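You operate a simulated robot arm through the tools that you are given. There is no shell and no other tool. Be economical: measure what you need, move in short steps, check, and stop when the job is done.

You run a simulated two-armed robot. Do the job below in one go: nothing can be reset, and whatever is moved stays where it is left.

JOB
Open the elevator door and crank the dented brown cup to the marks.
Fine: Free both door nuts. The marks are the yellow bands beside the door. Then set the pawl lever in.

It is judged by the outcome, as a careful person would: the job done as asked, and still so three seconds after it is handed in. It fails if anything else is knocked over, pushed out of place, dropped, spilled or broken.

ROBOT AND FRAMES
Two 6-joint arms with three-finger grippers on one trunk, on a base that drives. Base frame: it is fixed to the floor where the robot stands at the start and does not move with it; the origin is under the middle of the robot, x ahead of it, y to its left, z up; the surface under the hand at the start is at about z = 0.26. Units: m, rad, N and s.
The left shoulder is at the start at [0.04, 0.148, 1.37], the right one opposite. Places, roughly: base bearing grease cup [0.4, 0.4, 0.3]; base flap latch [0.6, -0.2, 0.3]; blue cup bolt [0.7, 0.2, 1.3]; blue tension wheel [0.4, 0.3, 0.3]; blue wheel lock nut [0.4, 0.1, 0.3]; drawer nut [0.6, -0.4, 0.3]; elevator crank [0.5, 0.2, 0.8]; elevator door [0.6, 0.2, 1.3]; gear oil knob [0.5, 0.2, 0.9]; green cup bolt [0.7, 0.2, 0.9]; grid nut [0.8, -0.3, 1]; lower door nut [0.6, 0, 1.2]; orange cup bolt [0.7, 0.2, 0.6]; orange tension wheel [0.5, -0.1, 0.3]; orange wheel lock nut [0.5, 0, 0.3]; pawl lever [0.6, 0, 0.9]. Payload 2.69 kg a hand.
Tool frame (each hand has its own): the origin (TCP) lies between the finger pads and is the grasp point; the fingertips stand 0.029 m ahead of it; z points along the fingers, y is the line along which they close. Largest opening 0.12 m; the body of the gripper starts 0.078 m behind the TCP.
Orientation is told as [roll, pitch, yaw] about the base's x, y, z axes, in that order, counted from this pose: with the fingers straight down and closing along the base's y, the tool's x points along the base's -x, its y along +y and its z along -z.

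CONTROLS
- The arms move only by the tool move_arm. It takes "left_commands", "right_commands" or both (then of equal length, played together; a hand with none holds still); each is a list of rows, each a list of 7 numbers: the closure, from 0 (fully open) to 1 (shut), then the shift along the base's x, y, z in m, then the turn, a rotation vector about the base's x, y, z in rad. In form: [[gripper, dx, dy, dz, ax, ay, az], ...]. A call has 1 to 8 rows; each row is the pose to reach, as a shift and turn from the pose commanded when the call began. A row lasts 0.2 s, in which the tool goes at most 0.05 m and 0.15 rad; a call with a longer step from one row to the next is refused whole, and so is a gripper value outside its range. Where a pose cannot be reached the arm comes as near as it can. A force on the tool above 50 N (or 10 N above the force at the start of the call, whichever is more), or a blocked arm, ends the call early, and 0.2 s more pass. Each finger halts on what it meets, pressing with about 39 N; the grip force reading is that of the motor and also rises with nothing between the fingers. The clock runs only during rows and for 0.2 s after the last one: add rows that repeat a pose to give the fingers time. It gives the time, the measured TCP pose, the force on the tool (base axes), the opening and the grip force at its end, in the units of the frame above (readings bear some noise), with the torque about the TCP (base axes, N m) and any sound that the robot's microphone picked up.
- Cameras (640 x 400 px; columns grow to the right, rows downward): "scene" is now at [0.0998, 0.0339, 1.5955]; the picture's right is [0.40, -0.92, 0.00], its down [-0.55, -0.24, -0.80] and it looks along [0.73, 0.32, -0.60] (base axes); focal length 266 px, centre (320, 200). "left" rides on the left gripper at [0.063, 0, -0.104] in its tool frame; the picture's right is [0.00, 1.00, 0.00], its down [-0.83, 0.00, -0.56] and it looks along [-0.56, 0.00, 0.83] (tool axes); focal length 275 px, centre (320, 200). "right" rides on the right gripper at [0.063, 0, -0.104] in its tool frame; the picture's right is [0.00, 1.00, 0.00], its down [-0.83, 0.00, -0.56] and it looks along [-0.56, 0.00, 0.83] (tool axes); focal length 275 px, centre (320, 200). There is no depth. A picture from a camera that has moved, and an enlarged one, comes with that camera's place and axes in the base frame and with its lens.
- camera(camera): a new picture of that camera. The clock stands still meanwhile.
- lift_body(by): slides the trunk up (or, below 0, down) by that many m; the arms and the scene camera ride with it, the base frame stays. It gives what a move gives, with no picture.
- steer(legs): drives the robot by 1 to 6 legs, each [ahead, turn to the left] in m and rad, along the robot's own axes; the way and the turn of a leg run together, so that a leg with both is an arc; at most 1.5 m and 3.142 rad a leg. The arms and the cameras ride along, it lands a little off, and it stops where it bumps. It gives what a move gives.
- pan_tilt(pan, tilt): turns the head with the scene camera to pan (to the left, within 1.501 rad either way) and tilt (down, from -0.506 to 1.204), counted from straight ahead of the robot. It gives what a move gives.
- inspect(camera, box): a new picture of the part [left, top, right, bottom] of that camera's present view, enlarged. The clock stands still meanwhile.
- job_done(): hands the job in; it is judged then, once.

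Go step by step. Nothing tells you exact positions but the pictures and the camera data: compare them with the known pose of the tool, close in by small moves and look again before you grip or let go. The budget is 120 turns and 92 pictures, counting those below and the enlarged ones. Unless the task says otherwise, let go and move clear before handing in, and close with one line.

The tools are called after ">>>" by a JSON object that holds its "api" and its "payload". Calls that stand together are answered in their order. move_arm: Moves the arms, as the interface text tells. Its arguments: {"type":"object","properties":{"left_commands":{"type":"array"},"right_commands":{"type":"array"}},"required":[]} The other tools are called the same way: lift_body (by) slides the trunk up or down; steer (legs) drives the base; pan_tilt (pan, tilt) turns the head that bears the scene camera; camera (camera) takes a picture; inspect (camera, box) takes an enlarged picture of a part of a camera's view; job_done () hands the job in.

At the start:

```text
t: 0.0
left_tool_pos: [0.4268, 0.3334, 1.0002]
left_orientation: [0.001, -0.001, 0.0]
left_wrist_force: [0.5, 0.1, 0.1]
left_ft_torque: [-0.03, 0.02, -0.01]
left_finger_gap: 0.1201
left_grasp_force: 0.0
right_tool_pos: [0.5413, -0.0944, 1.1503]
right_orientation: [0.0, 0.0, 0.0]
right_wrist_force: [0.0, 0.3, 0.1]
right_ft_torque: [-0.01, -0.02, 0.01]
right_finger_gap: 0.1201
right_grasp_force: 0.0
trunk travel left (down, up): [-0.497, 0.0]
robot x, y, heading: [0.0002, 0.0004, -0.004]
head pan, tilt: [0.41, 0.642]
```

scene: 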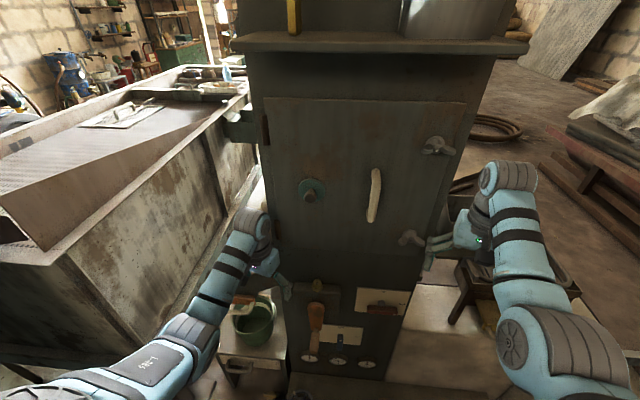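
right: 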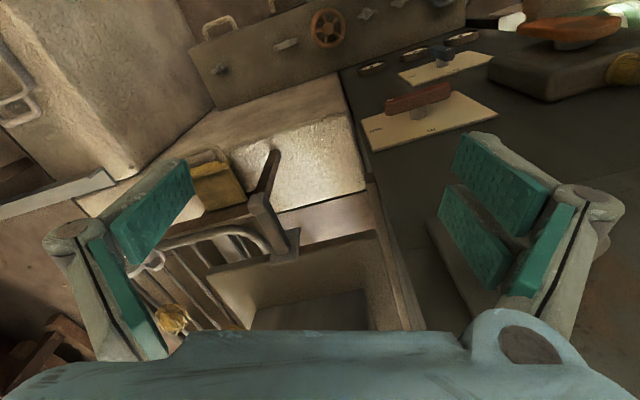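
left: 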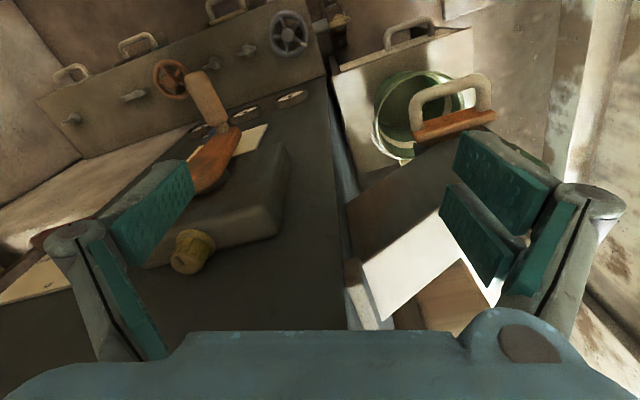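

I see the elevator's trunk with the door (hinges left, wing nuts on its right edge), a handle, and below it the crank, knob and pawl lever. I'll enlarge the door and the lower panel first.

>>> {"api": "inspect", "payload": {"camera": "scene", "box": [230, 80, 500, 260]}}

>>> {"api": "inspect", "payload": {"camera": "scene", "box": [200, 230, 440, 390]}}

```text
2.22 times, centred on (365, 170) of scene
camera zoom: at [0.0998, 0.0339, 1.5955], right [0.4, -0.92, 0.0], down [-0.55, -0.24, -0.8], along [0.73, 0.32, -0.6], focal length 590 px, centre (220, 267)
```

zoom: 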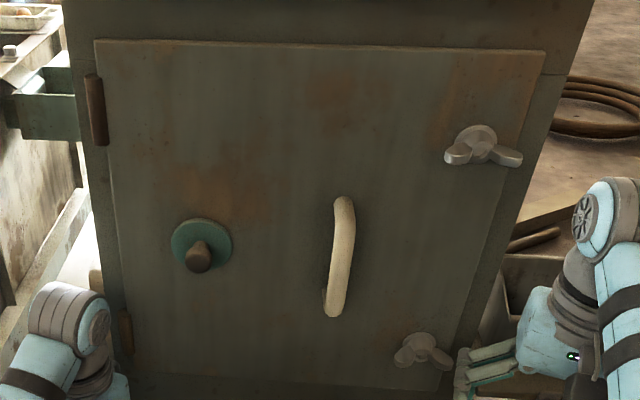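

```text
2.50 times, centred on (320, 310) of scene
camera zoom: at [0.0998, 0.0339, 1.5955], right [0.4, -0.92, 0.0], down [-0.55, -0.24, -0.8], along [0.73, 0.32, -0.6], focal length 664 px, centre (320, -75)
```

zoom: 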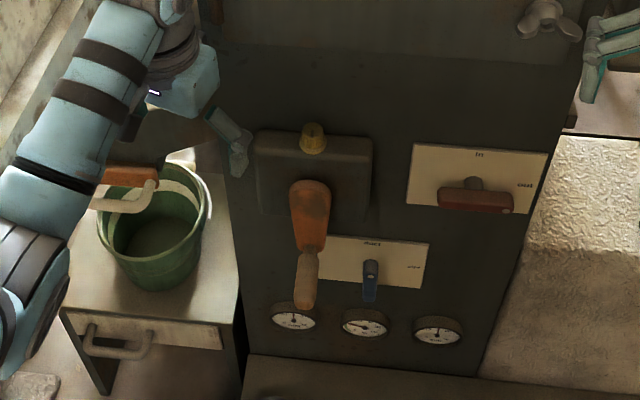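

The door's face is turned about 19° (inward normal ≈ [0.95, 0.33]). The nuts are near [0.56, 0.02, 1.18] and [0.56, 0.02, 1.39]. I'll back the right hand off a little and turn it to point at the face for a close look.

>>> {"api": "move_arm", "payload": {"right_commands": [[0, -0.03, 0, 0, 0, -0.15, 0], [0, -0.06, 0, 0.01, 0, -0.3, 0], [0, -0.09, 0, 0.02, 0, -0.45, 0], [0, -0.12, 0, 0.03, 0, -0.6, 0], [0, -0.13, 0, 0.04, 0, -0.75, 0], [0, -0.14, 0, 0.05, 0, -0.9, 0], [0, -0.14, 0, 0.05, 0, -1.05, 0], [0, -0.14, 0, 0.05, 0, -1.2, 0]]}}

```text
t: 1.5
left_tool_pos: [0.4273, 0.332, 1.0008]
left_orientation: [-0.001, -0.001, -0.001]
left_wrist_force: [0.1, -0.4, 0.8]
left_ft_torque: [-0.01, 0.01, -0.01]
left_finger_gap: 0.1199
left_grasp_force: 0.1
right_tool_pos: [0.4654, -0.2052, 1.2886]
right_orientation: [-0.296, -1.172, 0.209]
right_wrist_force: [-0.8, 0.3, -0.5]
right_ft_torque: [-0.01, 0.0, 0.03]
right_finger_gap: 0.12
right_grasp_force: 0.0
right hand out of reach, approached as far as the arm can: row 1, 2, 3, 4, 5, 6, 7
trunk travel left (down, up): [-0.497, 0.0]
robot x, y, heading: [0.0011, 0.0019, 0.003]
head pan, tilt: [0.41, 0.642]
stopped in row 7 (right hand): the arm was blocked; the commanded pose is now the measured one
```

The arm is folded too tightly this close in, so I'll back the base off and then look.

>>> {"api": "steer", "payload": {"legs": [[-0.25, 0]]}}

>>> {"api": "camera", "payload": {"camera": "scene"}}

>>> {"api": "camera", "payload": {"camera": "right"}}

```text
t: 3.4
left_tool_pos: [0.1774, 0.3339, 0.9989]
left_orientation: [0.002, 0.003, 0.002]
left_wrist_force: [0.6, -0.1, -0.2]
left_ft_torque: [0.02, 0.03, 0.0]
left_finger_gap: 0.1198
left_grasp_force: 0.0
right_tool_pos: [0.2171, -0.2024, 1.2855]
right_orientation: [-0.296, -1.164, 0.206]
right_wrist_force: [0.7, 0.4, -0.7]
right_ft_torque: [-0.01, 0.0, -0.01]
right_finger_gap: 0.1198
right_grasp_force: 0.1
trunk travel left (down, up): [-0.497, 0.0]
robot x, y, heading: [-0.2534, -0.0, 0.002]
head pan, tilt: [0.41, 0.642]
```

```text
86 pictures are left
camera scene: at [-0.1483, 0.034, 1.5952], right [0.4, -0.92, 0.0], down [-0.55, -0.24, -0.8], along [0.73, 0.32, -0.6], focal length 266 px, centre (320, 200)
```

scene: 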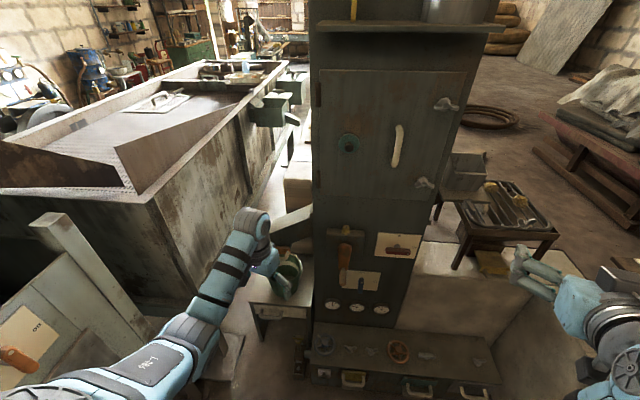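

```text
85 pictures are left
camera right: at [0.0969, -0.1976, 1.2666], right [0.06, 0.99, -0.12], down [-0.19, 0.13, 0.97], along [0.98, -0.04, 0.2], focal length 275 px, centre (320, 200)
```

right: 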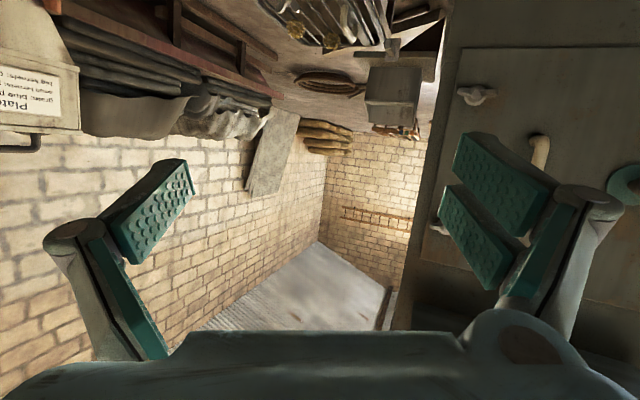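

I've triangulated the nuts at about (0.563, 0.019, 1.175) and (0.55, 0.018, 1.40). Next I'll bring the right hand to a standoff facing them.

>>> {"api": "move_arm", "payload": {"right_commands": [[0, 0.03, 0.03, 0, 0.034, -0.075, 0.082], [0, 0.06, 0.06, 0, 0.068, -0.15, 0.165], [0, 0.09, 0.09, 0, 0.102, -0.225, 0.247], [0, 0.12, 0.12, 0, 0.136, -0.3, 0.33], [0, 0.15, 0.15, 0, 0.17, -0.375, 0.412], [0, 0.163, 0.16, 0, 0.17, -0.375, 0.412]]}}

>>> {"api": "camera", "payload": {"camera": "right"}}

```text
t: 4.8
left_tool_pos: [0.1758, 0.334, 0.9996]
left_orientation: [0.0, 0.0, 0.003]
left_wrist_force: [-0.9, 0.4, 0.0]
left_ft_torque: [0.01, -0.04, -0.04]
left_finger_gap: 0.1201
left_grasp_force: 0.1
right_tool_pos: [0.3786, -0.0528, 1.282]
right_orientation: [-1.274, -1.553, 1.591]
right_wrist_force: [0.4, 0.5, -0.4]
right_ft_torque: [0.02, 0.0, 0.0]
right_finger_gap: 0.1198
right_grasp_force: 0.3
trunk travel left (down, up): [-0.497, 0.0]
robot x, y, heading: [-0.2559, 0.0007, -0.0]
head pan, tilt: [0.41, 0.642]
```

```text
84 pictures are left
camera right: at [0.2796, -0.0882, 1.2194], right [-0.31, 0.95, -0.02], down [-0.53, -0.15, 0.83], along [0.79, 0.27, 0.55], focal length 275 px, centre (320, 200)
```

right: 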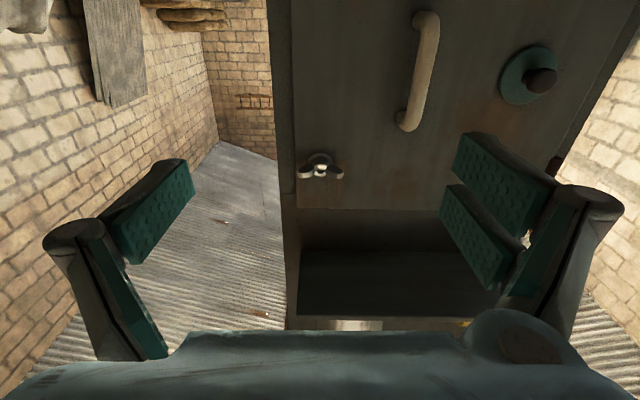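

The upper nut is refined to ≈(0.59, 0.016, 1.388) and the lower to ≈(0.59, 0.018, 1.157). I'll roll the hand 90° so the fingers close vertically across the wings, and line it up with the upper nut.

>>> {"api": "move_arm", "payload": {"right_commands": [[0, 0.01, 0.004, 0.013, 0.142, 0.046, 0], [0, 0.02, 0.009, 0.026, 0.284, 0.092, 0], [0, 0.03, 0.013, 0.04, 0.426, 0.138, 0], [0, 0.04, 0.018, 0.053, 0.568, 0.184, 0], [0, 0.055, 0.022, 0.066, 0.71, 0.23, 0], [0, 0.07, 0.027, 0.08, 0.852, 0.276, 0], [0, 0.085, 0.031, 0.093, 0.994, 0.322, 0], [0, 0.1, 0.036, 0.106, 1.136, 0.368, 0]]}}

>>> {"api": "move_arm", "payload": {"right_commands": [[0, 0.0, 0.0, 0, 0.125, 0.041, 0], [0, 0, 0, 0, 0.25, 0.081, 0], [0, 0, 0, 0, 0.36, 0.117, 0], [0, 0, 0, 0, 0.36, 0.117, 0]]}}

>>> {"api": "camera", "payload": {"camera": "right"}}

```text
t: 6.6
left_tool_pos: [0.1743, 0.3348, 1.0]
left_orientation: [0.001, 0.0, 0.002]
left_wrist_force: [0.2, 1.1, 0.5]
left_ft_torque: [-0.03, 0.04, 0.02]
left_finger_gap: 0.1199
left_grasp_force: 0.0
right_tool_pos: [0.4772, -0.0065, 1.3928]
right_orientation: [1.591, -0.37, -1.261]
right_wrist_force: [-0.1, -0.1, -0.2]
right_ft_torque: [-0.02, 0.0, 0.01]
right_finger_gap: 0.1199
right_grasp_force: 0.0
trunk travel left (down, up): [-0.497, 0.0]
robot x, y, heading: [-0.2517, -0.0038, 0.001]
head pan, tilt: [0.41, 0.642]
```

```text
t: 7.6
left_tool_pos: [0.1748, 0.3341, 1.0007]
left_orientation: [0.0, 0.0, 0.003]
left_wrist_force: [0.3, -0.5, -0.5]
left_ft_torque: [0.02, 0.01, -0.03]
left_finger_gap: 0.1199
left_grasp_force: 0.1
right_tool_pos: [0.4766, -0.0069, 1.3916]
right_orientation: [1.589, 0.011, -1.263]
right_wrist_force: [-0.2, -0.4, -0.7]
right_ft_torque: [0.02, -0.03, 0.01]
right_finger_gap: 0.1202
right_grasp_force: 0.0
trunk travel left (down, up): [-0.497, 0.0]
robot x, y, heading: [-0.2503, -0.0005, 0.002]
head pan, tilt: [0.41, 0.642]
```

```text
83 pictures are left
camera right: at [0.3581, 0.0213, 1.3907], right [-0.02, -0.01, 1.0], down [-0.28, -0.96, -0.01], along [0.96, -0.28, 0.01], focal length 275 px, centre (320, 200)
```

right: 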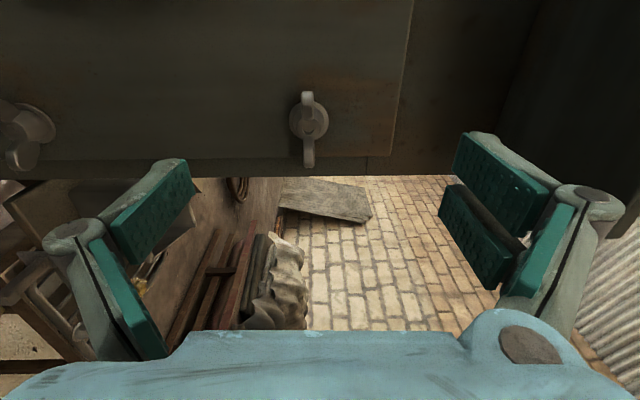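

The upper nut is right ahead, with wings horizontal and the fingers set to close vertically across them. I'll approach most of the way and check.

>>> {"api": "move_arm", "payload": {"right_commands": [[0, 0.0025, -0.0076, -0.0076, 0, 0, 0], [0, 0.04, 0.005, -0.0076, 0, 0, 0], [0, 0.0835, 0.0184, -0.0076, 0, 0, 0], [0, 0.0835, 0.0184, -0.0076, 0, 0, 0]]}}

>>> {"api": "camera", "payload": {"camera": "right"}}

>>> {"api": "inspect", "payload": {"camera": "scene", "box": [360, 60, 520, 220]}}

```text
t: 8.6
left_tool_pos: [0.1737, 0.335, 1.0005]
left_orientation: [0.0, 0.0, 0.001]
left_wrist_force: [0.4, -0.7, 0.4]
left_ft_torque: [-0.04, 0.01, 0.01]
left_finger_gap: 0.12
left_grasp_force: 0.1
right_tool_pos: [0.5138, -0.0062, 1.3829]
right_orientation: [1.59, 0.008, -1.263]
right_wrist_force: [-0.1, -0.9, 0.5]
right_ft_torque: [0.0, 0.0, 0.03]
right_finger_gap: 0.1201
right_grasp_force: 0.1
right hand out of reach, approached as far as the arm can: row 2, 3, 4
trunk travel left (down, up): [-0.497, 0.0]
robot x, y, heading: [-0.2529, -0.0017, 0.005]
head pan, tilt: [0.41, 0.642]
```

```text
82 pictures are left
camera right: at [0.3946, 0.0208, 1.3815], right [-0.02, -0.01, 1.0], down [-0.28, -0.96, -0.01], along [0.96, -0.28, 0.01], focal length 275 px, centre (320, 200)
```

right: 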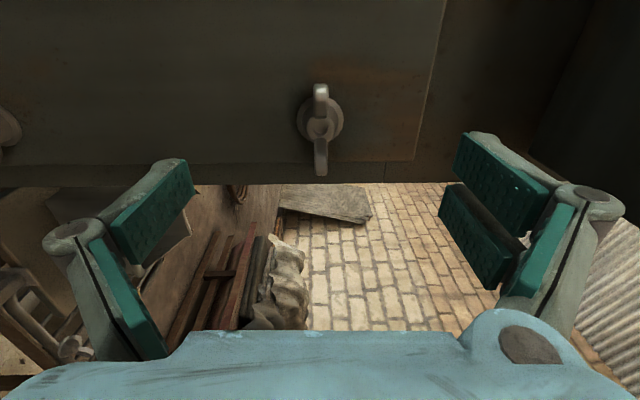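

```text
2.50 times, centred on (440, 140) of scene
camera zoom: at [-0.1541, 0.0335, 1.5956], right [0.4, -0.92, 0.0], down [-0.55, -0.24, -0.8], along [0.73, 0.32, -0.6], focal length 664 px, centre (20, 350)
```

zoom: 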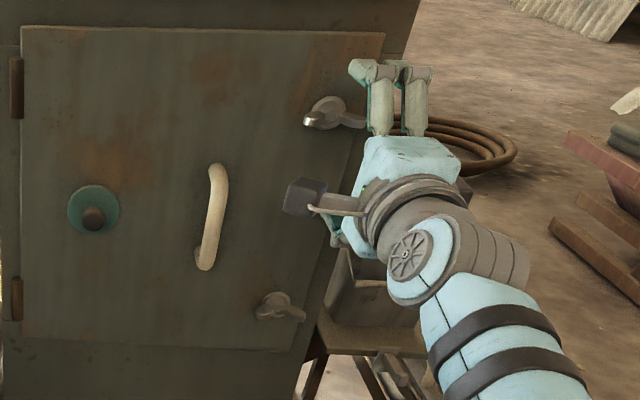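

The arm ran out of reach about 5 cm short. I'll draw back, bring the base 0.1 m closer and come in again.

>>> {"api": "move_arm", "payload": {"right_commands": [[0, -0.04, -0.01, 0, 0, 0, 0], [0, -0.08, -0.015, 0, 0, 0, 0]]}}

>>> {"api": "steer", "payload": {"legs": [[0.1, 0]]}}

>>> {"api": "camera", "payload": {"camera": "right"}}

```text
t: 9.2
left_tool_pos: [0.1729, 0.334, 1.0006]
left_orientation: [0.0, -0.002, 0.001]
left_wrist_force: [-0.6, -0.2, -0.2]
left_ft_torque: [-0.05, -0.02, 0.01]
left_finger_gap: 0.12
left_grasp_force: 0.0
right_tool_pos: [0.4296, -0.0205, 1.3834]
right_orientation: [1.586, 0.006, -1.263]
right_wrist_force: [-0.2, -0.2, 0.4]
right_ft_torque: [-0.04, 0.02, -0.03]
right_finger_gap: 0.1201
right_grasp_force: 0.0
trunk travel left (down, up): [-0.497, 0.0]
robot x, y, heading: [-0.256, 0.0014, 0.003]
head pan, tilt: [0.41, 0.642]
```

```text
t: 10.3
left_tool_pos: [0.2626, 0.3346, 1.0044]
left_orientation: [-0.001, -0.015, 0.001]
left_wrist_force: [0.3, 0.8, -1.2]
left_ft_torque: [-0.05, 0.0, 0.02]
left_finger_gap: 0.1201
left_grasp_force: 0.0
right_tool_pos: [0.5141, -0.0195, 1.3914]
right_orientation: [1.602, 0.004, -1.26]
right_wrist_force: [0.6, 0.6, 0.5]
right_ft_torque: [-0.01, 0.04, -0.07]
right_finger_gap: 0.1202
right_grasp_force: 0.0
trunk travel left (down, up): [-0.497, 0.0]
robot x, y, heading: [-0.1532, -0.0029, 0.001]
head pan, tilt: [0.41, 0.642]
```

```text
80 pictures are left
camera right: at [0.3968, 0.0088, 1.3891], right [-0.03, -0.01, 1.0], down [-0.28, -0.96, -0.02], along [0.96, -0.28, 0.03], focal length 275 px, centre (320, 200)
```

right: 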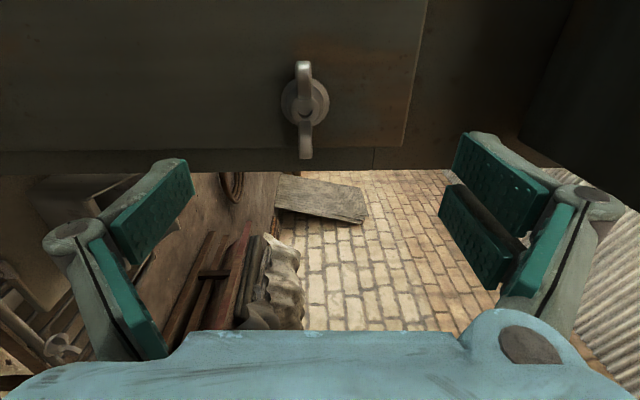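

The nut is at about (0.577, 0.018, 1.386). I'll shift sideways first, then move in.

>>> {"api": "move_arm", "payload": {"right_commands": [[0, -0.005, 0.0157, -0.005, 0, 0, 0], [0, 0.02, 0.024, -0.005, 0, 0, 0], [0, 0.048, 0.033, -0.006, 0, 0, 0], [0, 0.048, 0.033, -0.006, 0, 0, 0]]}}

>>> {"api": "camera", "payload": {"camera": "right"}}

>>> {"api": "inspect", "payload": {"camera": "scene", "box": [370, 60, 530, 160]}}

```text
t: 11.3
left_tool_pos: [0.2708, 0.335, 1.0002]
left_orientation: [0.002, -0.002, 0.002]
left_wrist_force: [0.5, 0.8, 0.0]
left_ft_torque: [0.01, 0.01, 0.01]
left_finger_gap: 0.1198
left_grasp_force: 0.0
right_tool_pos: [0.5786, 0.0138, 1.3784]
right_orientation: [1.592, 0.006, -1.261]
right_wrist_force: [0.0, 0.2, 0.0]
right_ft_torque: [-0.01, 0.02, 0.03]
right_finger_gap: 0.1199
right_grasp_force: 0.1
trunk travel left (down, up): [-0.497, 0.0]
robot x, y, heading: [-0.1531, 0.0029, -0.001]
head pan, tilt: [0.41, 0.642]
```

```text
79 pictures are left
camera right: at [0.46, 0.0416, 1.3768], right [-0.02, -0.01, 1.0], down [-0.28, -0.96, -0.01], along [0.96, -0.28, 0.02], focal length 275 px, centre (320, 200)
```

right: 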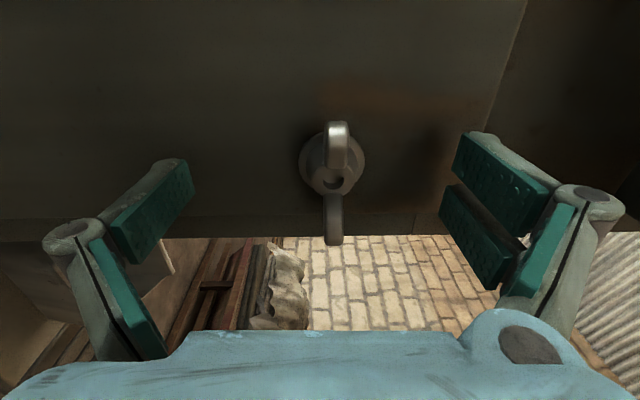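

```text
4.00 times, centred on (450, 110) of scene
camera zoom: at [-0.0525, 0.034, 1.5954], right [0.4, -0.92, 0.0], down [-0.55, -0.24, -0.8], along [0.73, 0.32, -0.6], focal length 1062 px, centre (-200, 560)
```

zoom: 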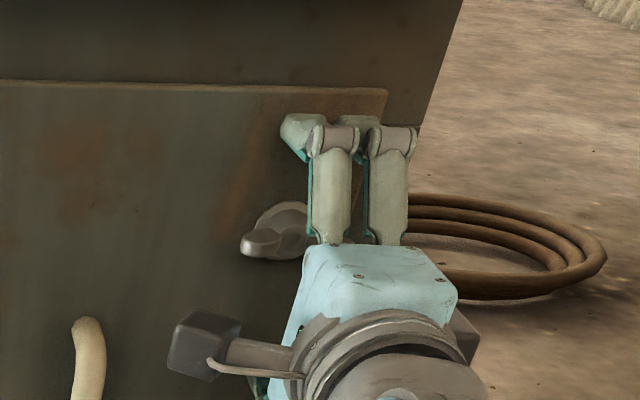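

The hand is aligned with the nut, but it needs about 8 mm more height. I'll raise it and close on the wings.

>>> {"api": "move_arm", "payload": {"right_commands": [[0, 0, 0.001, 0.008, 0, 0, 0], [0.4, 0, 0.001, 0.008, 0, 0, 0], [0.8, 0, 0.001, 0.008, 0, 0, 0], [1, 0, 0.001, 0.008, 0, 0, 0], [1, 0, 0.001, 0.008, 0, 0, 0], [1, 0, 0.001, 0.008, 0, 0, 0]]}}

>>> {"api": "camera", "payload": {"camera": "right"}}

```text
t: 12.7
left_tool_pos: [0.2694, 0.3338, 1.0032]
left_orientation: [0.001, -0.005, 0.002]
left_wrist_force: [-0.1, 0.0, 0.1]
left_ft_torque: [0.02, 0.02, 0.02]
left_finger_gap: 0.1201
left_grasp_force: 0.0
right_tool_pos: [0.5738, 0.0135, 1.3847]
right_orientation: [1.586, 0.007, -1.26]
right_wrist_force: [-27.7, -4.3, -33.1]
right_ft_torque: [-0.26, 0.93, -0.33]
right_finger_gap: 0.0242
right_grasp_force: 45.2
trunk travel left (down, up): [-0.497, 0.0]
robot x, y, heading: [-0.1554, -0.0027, 0.001]
head pan, tilt: [0.41, 0.642]
```

```text
77 pictures are left
camera right: at [0.4554, 0.0406, 1.3835], right [-0.01, -0.01, 1.0], down [-0.28, -0.96, -0.01], along [0.96, -0.28, 0.01], focal length 275 px, centre (320, 200)
```

right: 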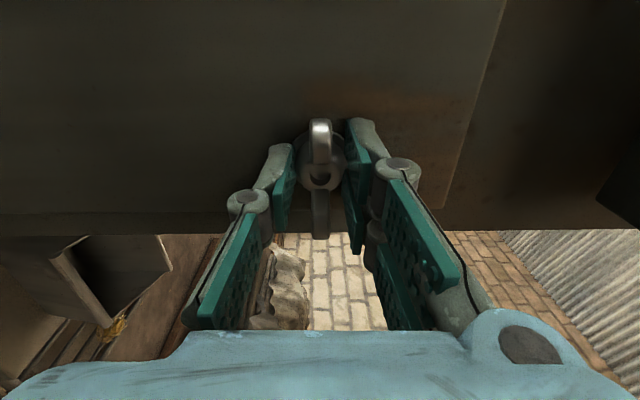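

It closed on the round hub and was pushed back. I'll open a bit, retreat 1 cm so the pads sit on the flat wings, and close again.

>>> {"api": "move_arm", "payload": {"right_commands": [[0.55, 0, 0, 0, 0, 0, 0], [0.55, -0.01, -0.002, -0.003, 0, 0, 0], [0.55, -0.01, -0.002, -0.003, 0, 0, 0], [0.85, -0.01, -0.002, -0.003, 0, 0, 0], [1, -0.01, -0.002, -0.003, 0, 0, 0], [1, -0.01, -0.002, -0.003, 0, 0, 0]]}}

>>> {"api": "camera", "payload": {"camera": "right"}}

```text
t: 14.1
left_tool_pos: [0.2705, 0.3335, 1.0016]
left_orientation: [-0.001, -0.005, 0.002]
left_wrist_force: [-0.1, 0.2, 0.4]
left_ft_torque: [0.0, -0.01, -0.01]
left_finger_gap: 0.1198
left_grasp_force: 0.1
right_tool_pos: [0.5668, 0.0129, 1.3844]
right_orientation: [1.592, 0.006, -1.26]
right_wrist_force: [-2.1, -1.8, -0.9]
right_ft_torque: [-0.03, 0.01, 0.52]
right_finger_gap: 0.0223
right_grasp_force: 44.9
trunk travel left (down, up): [-0.497, 0.0]
robot x, y, heading: [-0.1532, -0.0013, -0.003]
head pan, tilt: [0.41, 0.642]
```

```text
76 pictures are left
camera right: at [0.4484, 0.0402, 1.3823], right [-0.02, -0.01, 1.0], down [-0.28, -0.96, -0.01], along [0.96, -0.28, 0.02], focal length 275 px, centre (320, 200)
```

right: 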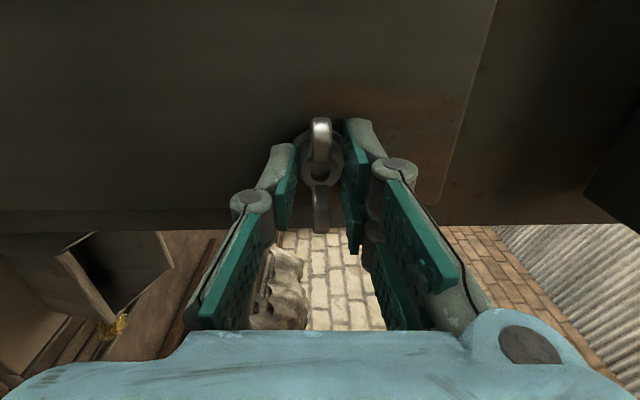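

The pads hold the 22 mm hub evenly. I'll try a small anticlockwise turn and watch the torque and the wings.

>>> {"api": "move_arm", "payload": {"right_commands": [[1, 0, 0, 0, -0.133, -0.043, 0], [1, 0, 0, 0, -0.267, -0.087, 0], [1, 0, 0, 0, -0.4, -0.13, 0], [1, 0, 0, 0, -0.53, -0.172, 0]]}}

>>> {"api": "camera", "payload": {"camera": "right"}}

```text
t: 15.1
left_tool_pos: [0.2716, 0.3335, 1.0019]
left_orientation: [0.002, -0.003, 0.002]
left_wrist_force: [-0.6, 0.5, -0.7]
left_ft_torque: [-0.02, 0.02, 0.0]
left_finger_gap: 0.12
left_grasp_force: 0.1
right_tool_pos: [0.5671, 0.0115, 1.384]
right_orientation: [1.593, -0.553, -1.264]
right_wrist_force: [-3.6, -2.0, -3.3]
right_ft_torque: [0.08, -0.23, -0.5]
right_finger_gap: 0.0225
right_grasp_force: 45.3
trunk travel left (down, up): [-0.497, 0.0]
robot x, y, heading: [-0.1516, -0.0002, 0.002]
head pan, tilt: [0.41, 0.642]
```

```text
75 pictures are left
camera right: at [0.4519, 0.0295, 1.3482], right [-0.18, 0.5, 0.85], down [-0.31, -0.85, 0.43], along [0.93, -0.19, 0.31], focal length 275 px, centre (320, 200)
```

right: 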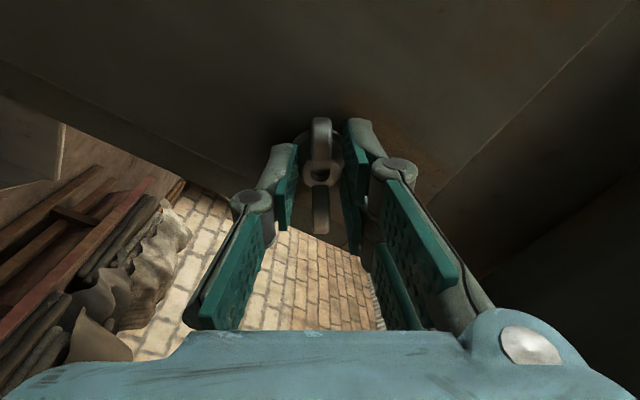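

The nut turns with the hand. I'll continue anticlockwise.

>>> {"api": "move_arm", "payload": {"right_commands": [[1, 0, 0, 0, -0.14, -0.045, 0], [1, 0, 0, 0, -0.28, -0.09, 0], [1, 0, 0, 0, -0.42, -0.136, 0], [1, 0, 0, 0, -0.56, -0.181, 0], [1, 0, 0, 0, -0.7, -0.227, 0], [1, 0, 0, 0, -0.84, -0.272, 0], [1, 0, 0, 0, -0.98, -0.318, 0], [1, 0, 0, 0, -1.12, -0.363, 0]]}}

>>> {"api": "camera", "payload": {"camera": "right"}}

```text
t: 16.9
left_tool_pos: [0.2717, 0.3337, 1.001]
left_orientation: [0.004, -0.002, 0.001]
left_wrist_force: [0.7, 0.1, 0.2]
left_ft_torque: [0.0, -0.01, -0.03]
left_finger_gap: 0.1202
left_grasp_force: 0.1
right_tool_pos: [0.5672, 0.0096, 1.3843]
right_orientation: [-1.578, -1.412, 1.912]
right_wrist_force: [-3.8, -6.1, -6.3]
right_ft_torque: [0.38, -0.19, -0.15]
right_finger_gap: 0.0219
right_grasp_force: 44.7
trunk travel left (down, up): [-0.497, 0.0]
robot x, y, heading: [-0.1544, 0.0021, 0.004]
head pan, tilt: [0.41, 0.642]
```

```text
74 pictures are left
camera right: at [0.4719, -0.0348, 1.3221], right [-0.32, 0.93, -0.16], down [-0.57, -0.06, 0.82], along [0.76, 0.36, 0.55], focal length 275 px, centre (320, 200)
```

right: 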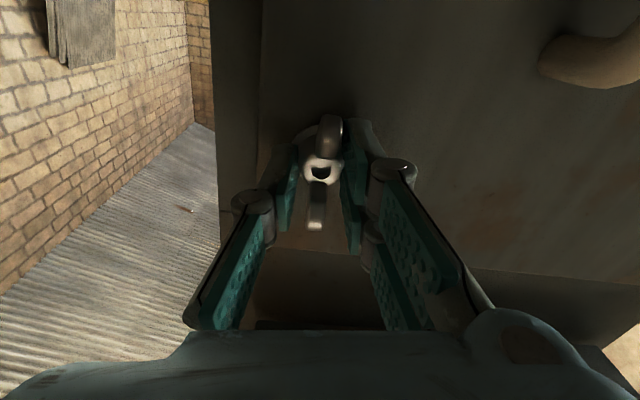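

>>> {"api": "move_arm", "payload": {"right_commands": [[1, 0, 0, 0, -0.14, -0.045, 0], [1, 0, 0, 0, -0.28, -0.09, 0], [1, 0, 0, 0, -0.42, -0.136, 0], [1, 0, 0, 0, -0.56, -0.181, 0], [1, 0, 0, 0, -0.7, -0.227, 0], [1, 0, 0, 0, -0.84, -0.272, 0], [1, 0, 0, 0, -0.98, -0.318, 0], [1, 0, 0, 0, -1.12, -0.363, 0]]}}

>>> {"api": "camera", "payload": {"camera": "right"}}

>>> {"api": "inspect", "payload": {"camera": "scene", "box": [370, 60, 530, 160]}}

```text
t: 18.7
left_tool_pos: [0.2751, 0.3293, 1.0024]
left_orientation: [0.007, 0.002, 0.001]
left_wrist_force: [-0.3, 0.1, 0.0]
left_ft_torque: [-0.04, 0.01, 0.02]
left_finger_gap: 0.1199
left_grasp_force: 0.0
right_tool_pos: [0.5726, 0.005, 1.3755]
right_orientation: [-1.535, -0.248, 1.886]
right_wrist_force: [-11.7, -14.3, -37.4]
right_ft_torque: [4.4, 2.42, -2.11]
right_finger_gap: 0.0387
right_grasp_force: 45.0
trunk travel left (down, up): [-0.497, 0.0]
robot x, y, heading: [-0.1514, -0.001, 0.001]
head pan, tilt: [0.41, 0.642]
```

```text
73 pictures are left
camera right: at [0.4921, -0.0868, 1.3645], right [-0.11, 0.22, -0.97], down [-0.78, 0.59, 0.22], along [0.62, 0.78, 0.11], focal length 275 px, centre (320, 200)
```

right: 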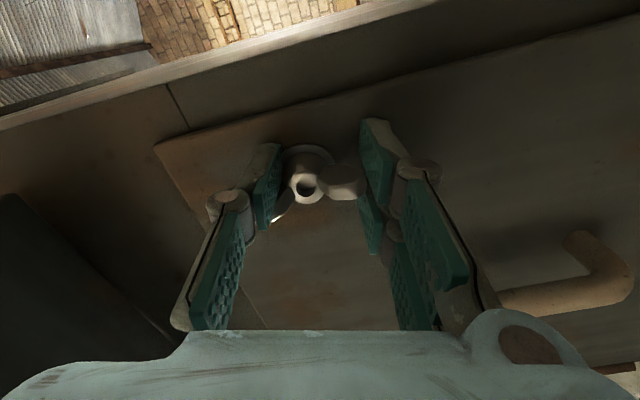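

```text
4.00 times, centred on (450, 110) of scene
camera zoom: at [-0.0482, 0.0253, 1.5953], right [0.4, -0.92, -0.01], down [-0.55, -0.23, -0.8], along [0.73, 0.32, -0.6], focal length 1062 px, centre (-200, 560)
```

zoom: 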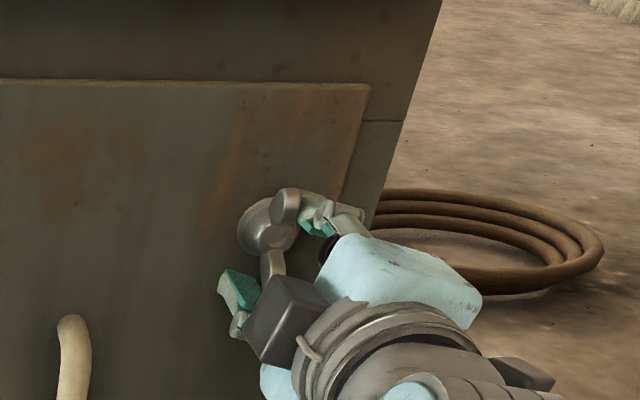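

The nut reached a stop with its wings vertical (about 90° turned) and the hand slid on past it. I'll open, then draw back along the axis.

>>> {"api": "move_arm", "payload": {"right_commands": [[0.4, 0, 0, 0, 0, 0, 0], [0, 0, 0, 0, 0, 0, 0], [0, 0, 0, 0, 0, 0, 0], [0, -0.03, -0.012, 0, 0, 0, 0], [0, -0.075, -0.028, 0, 0, 0, 0], [0, -0.11, -0.045, 0, 0, 0, 0]]}}

>>> {"api": "camera", "payload": {"camera": "right"}}

>>> {"api": "inspect", "payload": {"camera": "scene", "box": [300, 60, 540, 210]}}

```text
t: 20.1
left_tool_pos: [0.2703, 0.3339, 1.0028]
left_orientation: [0.002, -0.003, 0.001]
left_wrist_force: [-0.7, -0.5, -1.0]
left_ft_torque: [0.04, -0.01, -0.01]
left_finger_gap: 0.1199
left_grasp_force: 0.1
right_tool_pos: [0.4606, -0.0478, 1.3917]
right_orientation: [-1.565, -0.213, 1.873]
right_wrist_force: [-0.5, -0.1, 0.6]
right_ft_torque: [0.03, 0.0, 0.02]
right_finger_gap: 0.12
right_grasp_force: 0.0
trunk travel left (down, up): [-0.497, 0.0]
robot x, y, heading: [-0.152, 0.0018, 0.0]
head pan, tilt: [0.41, 0.642]
```

```text
71 pictures are left
camera right: at [0.3791, -0.1385, 1.3808], right [-0.07, 0.19, -0.98], down [-0.77, 0.61, 0.17], along [0.63, 0.77, 0.11], focal length 275 px, centre (320, 200)
```

right: 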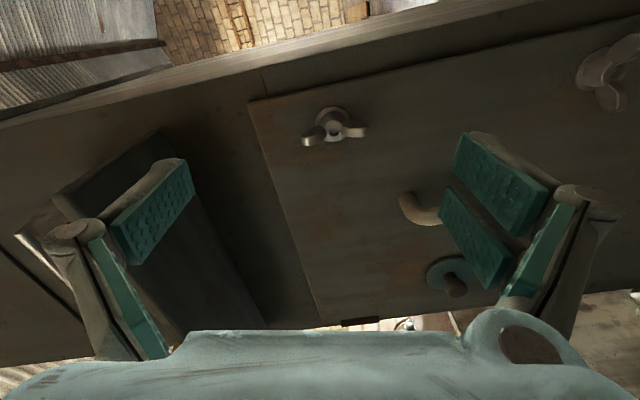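

```text
2.67 times, centred on (420, 135) of scene
camera zoom: at [-0.0549, 0.0317, 1.5957], right [0.4, -0.92, 0.0], down [-0.55, -0.24, -0.8], along [0.73, 0.32, -0.6], focal length 708 px, centre (53, 373)
```

zoom: 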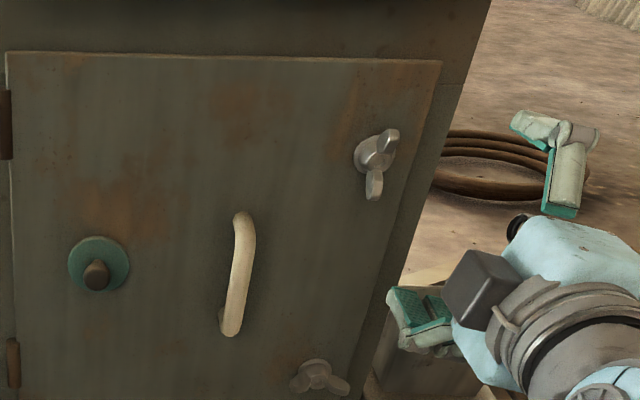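

The upper nut is free. Now I'll roll the hand back and lower it in front of the lower nut (z≈1.152).

>>> {"api": "move_arm", "payload": {"right_commands": [[0, 0, 0.003, -0.03, 0.14, 0.045, 0], [0, 0, 0.006, -0.06, 0.28, 0.09, 0], [0, 0, 0.009, -0.09, 0.42, 0.135, 0], [0, 0, 0.012, -0.12, 0.56, 0.18, 0], [0, 0, 0.015, -0.15, 0.7, 0.225, 0], [0, 0, 0.018, -0.18, 0.84, 0.27, 0], [0, 0, 0.021, -0.21, 0.98, 0.315, 0], [0, 0.002, 0.026, -0.24, 1.12, 0.36, 0]]}}

>>> {"api": "move_arm", "payload": {"right_commands": [[0, 0, 0, 0, 0.14, 0.045, 0], [0, 0, 0, 0, 0.28, 0.09, 0], [0, 0, 0, 0, 0.42, 0.135, 0], [0, 0, 0, 0, 0.56, 0.18, 0], [0, 0, 0, 0, 0.7, 0.225, 0], [0, 0, 0, 0, 0.84, 0.27, 0], [0, 0, 0, 0, 0.98, 0.315, 0], [0, 0, 0, 0, 1.12, 0.36, 0]]}}

>>> {"api": "move_arm", "payload": {"right_commands": [[0, 0, 0, 0, 0.14, 0.045, 0], [0, 0, 0, 0, 0.28, 0.09, 0], [0, 0, 0, 0, 0.42, 0.135, 0], [0, 0, 0, 0, 0.56, 0.18, 0], [0, 0, 0, 0, 0.56, 0.18, 0]]}}

>>> {"api": "camera", "payload": {"camera": "right"}}

```text
t: 21.3
left_tool_pos: [0.2716, 0.3338, 1.0006]
left_orientation: [0.004, -0.003, 0.0]
left_wrist_force: [-0.2, -0.5, -0.2]
left_ft_torque: [0.02, 0.03, 0.02]
left_finger_gap: 0.1201
left_grasp_force: 0.0
right_tool_pos: [0.4743, -0.0743, 1.2478]
right_orientation: [-1.57, -0.797, 1.835]
right_wrist_force: [0.7, 0.5, 0.1]
right_ft_torque: [0.0, 0.0, 0.01]
right_finger_gap: 0.1203
right_grasp_force: 0.1
right hand out of reach, approached as far as the arm can: row 1, 2, 3, 4
trunk travel left (down, up): [-0.497, 0.0]
robot x, y, heading: [-0.1507, -0.0014, 0.003]
head pan, tilt: [0.41, 0.642]
stopped in row 5 (right hand): the arm was blocked; the commanded pose is now the measured one
```

```text
t: 23.1
left_tool_pos: [0.2704, 0.334, 1.0005]
left_orientation: [-0.001, -0.005, 0.002]
left_wrist_force: [0.3, -0.6, -0.4]
left_ft_torque: [0.0, 0.01, 0.0]
left_finger_gap: 0.1203
left_grasp_force: 0.1
right_tool_pos: [0.4727, -0.0725, 1.2475]
right_orientation: [1.472, -1.159, -1.184]
right_wrist_force: [0.0, -0.2, -0.4]
right_ft_torque: [-0.01, 0.01, 0.01]
right_finger_gap: 0.1201
right_grasp_force: 0.0
trunk travel left (down, up): [-0.497, 0.0]
robot x, y, heading: [-0.1549, 0.0014, 0.002]
head pan, tilt: [0.41, 0.642]
```

```text
t: 24.3
left_tool_pos: [0.2716, 0.3341, 1.0004]
left_orientation: [-0.002, -0.004, 0.003]
left_wrist_force: [0.1, -0.2, 0.1]
left_ft_torque: [-0.02, -0.01, -0.02]
left_finger_gap: 0.12
left_grasp_force: 0.1
right_tool_pos: [0.4729, -0.0727, 1.2483]
right_orientation: [1.522, -0.572, -1.223]
right_wrist_force: [-0.5, 0.6, 0.3]
right_ft_torque: [-0.04, 0.02, -0.02]
right_finger_gap: 0.1201
right_grasp_force: 0.1
trunk travel left (down, up): [-0.497, 0.0]
robot x, y, heading: [-0.1531, -0.0007, 0.001]
head pan, tilt: [0.41, 0.642]
```

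```text
69 pictures are left
camera right: at [0.3567, -0.0561, 1.217], right [-0.14, 0.53, 0.84], down [-0.29, -0.83, 0.48], along [0.95, -0.18, 0.27], focal length 275 px, centre (320, 200)
```

right: 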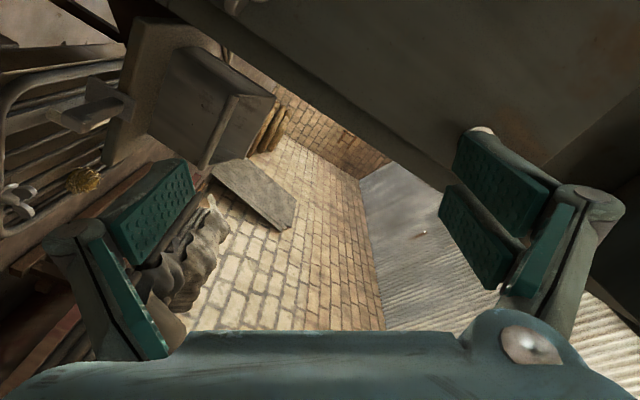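

The arm folds badly this far below the shoulder, so I'd rather lower the trunk. First I'll check what's below the left hand.

>>> {"api": "camera", "payload": {"camera": "left"}}

>>> {"api": "camera", "payload": {"camera": "scene"}}

```text
68 pictures are left
camera left: at [0.207, 0.3359, 1.1045], right [0.0, 1.0, 0.0], down [0.83, 0.0, 0.56], along [0.56, 0.0, -0.83], focal length 275 px, centre (320, 200)
```

left: 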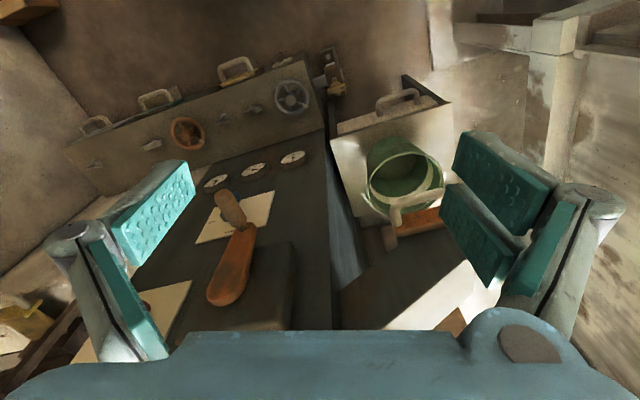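

```text
67 pictures are left
camera scene: at [-0.0538, 0.034, 1.5955], right [0.4, -0.92, 0.0], down [-0.55, -0.24, -0.8], along [0.73, 0.32, -0.6], focal length 266 px, centre (320, 200)
```

scene: 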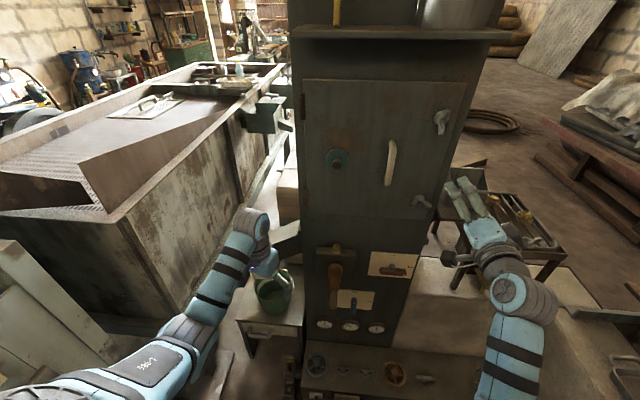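

The left hand has clearance (bucket rim at z≈0.5). I'll lower the trunk 0.2 m, then bring the right hand up in front of the lower nut while finishing the roll.

>>> {"api": "lift_body", "payload": {"by": -0.22}}

>>> {"api": "move_arm", "payload": {"right_commands": [[0, -0.005, 0.01, 0.03, 0.13, 0.04, 0], [0, -0.01, 0.02, 0.06, 0.26, 0.08, 0], [0, -0.011, 0.03, 0.09, 0.39, 0.12, 0], [0, -0.011, 0.04, 0.11, 0.54, 0.175, 0], [0, -0.011, 0.051, 0.124, 0.55, 0.178, 0], [0, -0.011, 0.051, 0.124, 0.55, 0.178, 0]]}}

>>> {"api": "camera", "payload": {"camera": "right"}}

```text
t: 26.6
left_tool_pos: [0.2705, 0.3345, 0.7813]
left_orientation: [-0.001, -0.003, 0.001]
left_wrist_force: [-0.3, 0.6, -0.2]
left_ft_torque: [0.0, 0.03, -0.04]
left_finger_gap: 0.1198
left_grasp_force: 0.1
right_tool_pos: [0.4734, -0.0727, 1.0285]
right_orientation: [1.523, -0.577, -1.223]
right_wrist_force: [0.3, 0.6, 0.8]
right_ft_torque: [0.03, 0.01, 0.01]
right_finger_gap: 0.12
right_grasp_force: 0.0
trunk travel left (down, up): [-0.277, 0.22]
robot x, y, heading: [-0.1557, 0.0003, 0.001]
head pan, tilt: [0.41, 0.642]
```

```text
refused: row 4 steps farther than a row can; nothing moved
```

```text
66 pictures are left
camera right: at [0.3566, -0.0562, 0.9975], right [-0.14, 0.53, 0.84], down [-0.29, -0.83, 0.48], along [0.95, -0.18, 0.27], focal length 275 px, centre (320, 200)
```

right: 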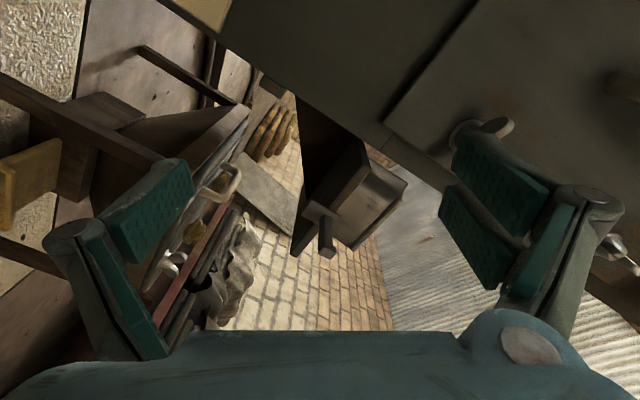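

>>> {"api": "move_arm", "payload": {"right_commands": [[0, -0.005, 0.01, 0.03, 0.13, 0.03, 0], [0, -0.01, 0.02, 0.06, 0.26, 0.06, 0], [0, -0.011, 0.03, 0.09, 0.39, 0.09, 0], [0, -0.011, 0.04, 0.11, 0.5, 0.117, 0], [0, -0.011, 0.051, 0.124, 0.563, 0.132, 0], [0, -0.011, 0.051, 0.124, 0.563, 0.132, 0]]}}

>>> {"api": "camera", "payload": {"camera": "right"}}

```text
t: 28.0
left_tool_pos: [0.2715, 0.3336, 0.7812]
left_orientation: [-0.002, -0.003, 0.001]
left_wrist_force: [0.6, 0.1, 0.7]
left_ft_torque: [0.02, 0.01, -0.03]
left_finger_gap: 0.12
left_grasp_force: 0.0
right_tool_pos: [0.4723, -0.0487, 1.1473]
right_orientation: [1.58, -0.034, -1.277]
right_wrist_force: [-0.5, 0.5, 0.2]
right_ft_torque: [0.0, 0.03, 0.02]
right_finger_gap: 0.12
right_grasp_force: 0.0
right hand out of reach, approached as far as the arm can: row 5, 6
trunk travel left (down, up): [-0.277, 0.22]
robot x, y, heading: [-0.1546, -0.0011, -0.002]
head pan, tilt: [0.41, 0.642]
```

```text
65 pictures are left
camera right: at [0.3546, -0.019, 1.1439], right [-0.02, 0.04, 1.0], down [-0.29, -0.96, 0.03], along [0.96, -0.29, 0.03], focal length 275 px, centre (320, 200)
```

right: 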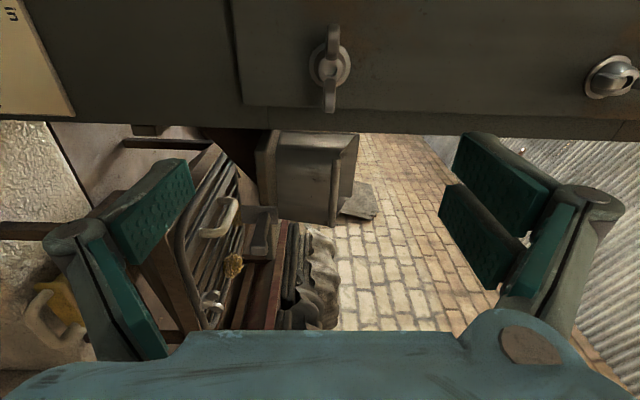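

The lower nut is at about (0.59, 0.019, 1.155), wings horizontal. I'll move in over it with the same offset that worked above.

>>> {"api": "move_arm", "payload": {"right_commands": [[0, 0.02, 0.025, 0.003, 0, 0, 0], [0, 0.04, 0.045, 0.006, 0, 0, 0], [0, 0.07, 0.053, 0.006, 0, 0, 0], [0, 0.095, 0.0615, 0.006, 0, 0, 0], [0, 0.095, 0.0615, 0.006, 0, 0, 0]]}}

>>> {"api": "camera", "payload": {"camera": "right"}}

```text
t: 29.2
left_tool_pos: [0.271, 0.3345, 0.7813]
left_orientation: [0.002, -0.004, 0.003]
left_wrist_force: [-0.9, -0.2, -0.3]
left_ft_torque: [-0.04, 0.0, 0.02]
left_finger_gap: 0.1201
left_grasp_force: 0.1
right_tool_pos: [0.5604, 0.0355, 1.1578]
right_orientation: [1.589, -0.001, -1.243]
right_wrist_force: [-1.6, 0.1, 0.5]
right_ft_torque: [0.03, -0.02, -0.03]
right_finger_gap: 0.1199
right_grasp_force: 0.1
right hand out of reach, approached as far as the arm can: row 1, 2, 3
trunk travel left (down, up): [-0.277, 0.22]
robot x, y, heading: [-0.1545, -0.0004, -0.001]
head pan, tilt: [0.41, 0.642]
```

```text
64 pictures are left
camera right: at [0.4422, 0.0604, 1.1556], right [-0.02, 0.0, 1.0], down [-0.26, -0.97, -0.01], along [0.97, -0.26, 0.02], focal length 275 px, centre (320, 200)
```

right: 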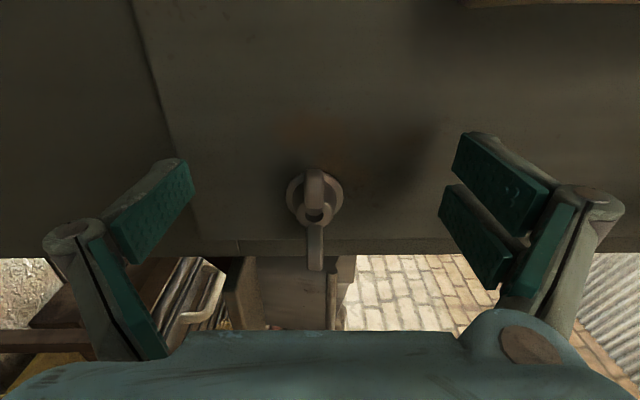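

The commanded start was ahead of the measured pose, so it is 2 cm too far left. I'll correct and close.

>>> {"api": "move_arm", "payload": {"right_commands": [[0, 0.006, -0.023, -0.004, 0, 0, 0], [0.3, 0.006, -0.023, -0.004, 0, 0, 0], [0.6, 0.006, -0.023, -0.004, 0, 0, 0], [0.9, 0.006, -0.023, -0.004, 0, 0, 0], [1, 0.006, -0.023, -0.004, 0, 0, 0], [1, 0.006, -0.023, -0.004, 0, 0, 0]]}}

>>> {"api": "camera", "payload": {"camera": "right"}}

```text
t: 30.6
left_tool_pos: [0.2707, 0.3341, 0.7819]
left_orientation: [0.0, -0.004, 0.001]
left_wrist_force: [-0.1, -0.1, 0.1]
left_ft_torque: [0.0, 0.01, -0.03]
left_finger_gap: 0.1199
left_grasp_force: 0.1
right_tool_pos: [0.5668, 0.0105, 1.1541]
right_orientation: [1.589, 0.0, -1.244]
right_wrist_force: [3.2, 0.2, 8.8]
right_ft_torque: [0.09, -0.11, -0.79]
right_finger_gap: 0.0231
right_grasp_force: 44.9
trunk travel left (down, up): [-0.277, 0.22]
robot x, y, heading: [-0.1533, 0.0003, 0.005]
head pan, tilt: [0.41, 0.642]
```

```text
63 pictures are left
camera right: at [0.448, 0.0355, 1.1521], right [-0.02, 0.0, 1.0], down [-0.26, -0.97, -0.01], along [0.97, -0.26, 0.02], focal length 275 px, centre (320, 200)
```

right: 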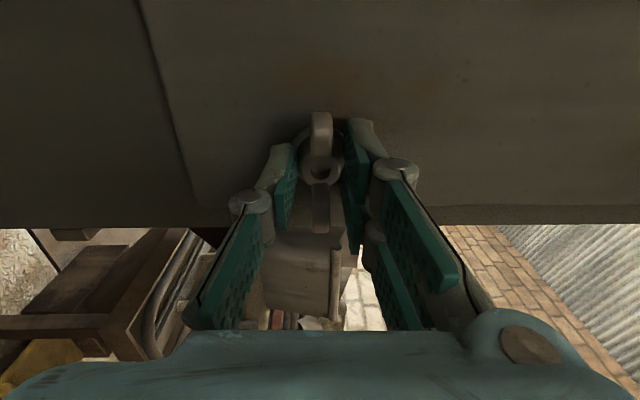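

Same grip as before. Turning it anticlockwise.

>>> {"api": "move_arm", "payload": {"right_commands": [[1, 0, 0, 0, -0.14, -0.045, 0], [1, 0, 0, 0, -0.28, -0.09, 0], [1, 0, 0, 0, -0.42, -0.136, 0], [1, 0, 0, 0, -0.56, -0.181, 0], [1, 0, 0, 0, -0.7, -0.227, 0], [1, 0, 0, 0, -0.84, -0.272, 0], [1, 0, 0, 0, -0.98, -0.318, 0], [1, 0, 0, 0, -1.12, -0.363, 0]]}}

>>> {"api": "move_arm", "payload": {"right_commands": [[1, 0, 0, 0, -0.14, -0.045, 0], [1, 0, 0, 0, -0.28, -0.09, 0], [1, 0, 0, 0, -0.42, -0.136, 0], [1, 0, 0, 0, -0.5, -0.162, 0]]}}

>>> {"api": "camera", "payload": {"camera": "right"}}

```text
t: 32.4
left_tool_pos: [0.2686, 0.3342, 0.781]
left_orientation: [0.001, -0.005, 0.002]
left_wrist_force: [-0.4, -0.5, 0.1]
left_ft_torque: [0.0, 0.0, -0.01]
left_finger_gap: 0.1199
left_grasp_force: 0.1
right_tool_pos: [0.5653, 0.0096, 1.155]
right_orientation: [1.557, -1.18, -1.224]
right_wrist_force: [0.5, -1.0, 12.6]
right_ft_torque: [0.21, -0.6, -0.17]
right_finger_gap: 0.0226
right_grasp_force: 44.4
trunk travel left (down, up): [-0.277, 0.22]
robot x, y, heading: [-0.1547, 0.0011, 0.001]
head pan, tilt: [0.41, 0.642]
```

```text
t: 33.4
left_tool_pos: [0.2694, 0.3334, 0.7828]
left_orientation: [0.001, -0.005, 0.003]
left_wrist_force: [0.2, -0.2, 0.4]
left_ft_torque: [0.0, -0.01, 0.0]
left_finger_gap: 0.12
left_grasp_force: 0.1
right_tool_pos: [0.5643, 0.0099, 1.154]
right_orientation: [-1.465, -1.437, 1.794]
right_wrist_force: [1.3, -1.8, 12.0]
right_ft_torque: [0.41, -0.32, -0.02]
right_finger_gap: 0.022
right_grasp_force: 44.8
trunk travel left (down, up): [-0.277, 0.22]
robot x, y, heading: [-0.1538, -0.0016, 0.002]
head pan, tilt: [0.41, 0.642]
```

```text
62 pictures are left
camera right: at [0.4691, -0.033, 1.0938], right [-0.32, 0.94, -0.14], down [-0.55, -0.07, 0.83], along [0.77, 0.34, 0.54], focal length 275 px, centre (320, 200)
```

right: 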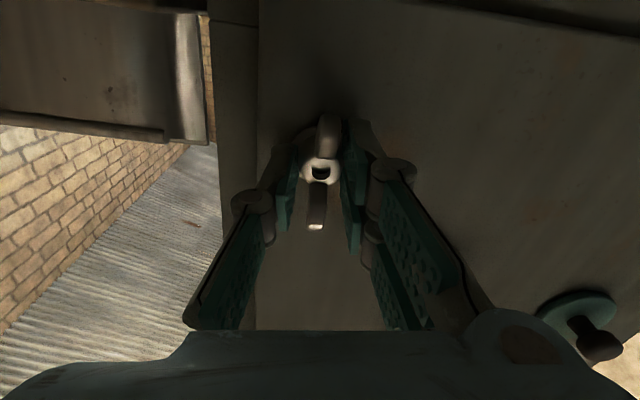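

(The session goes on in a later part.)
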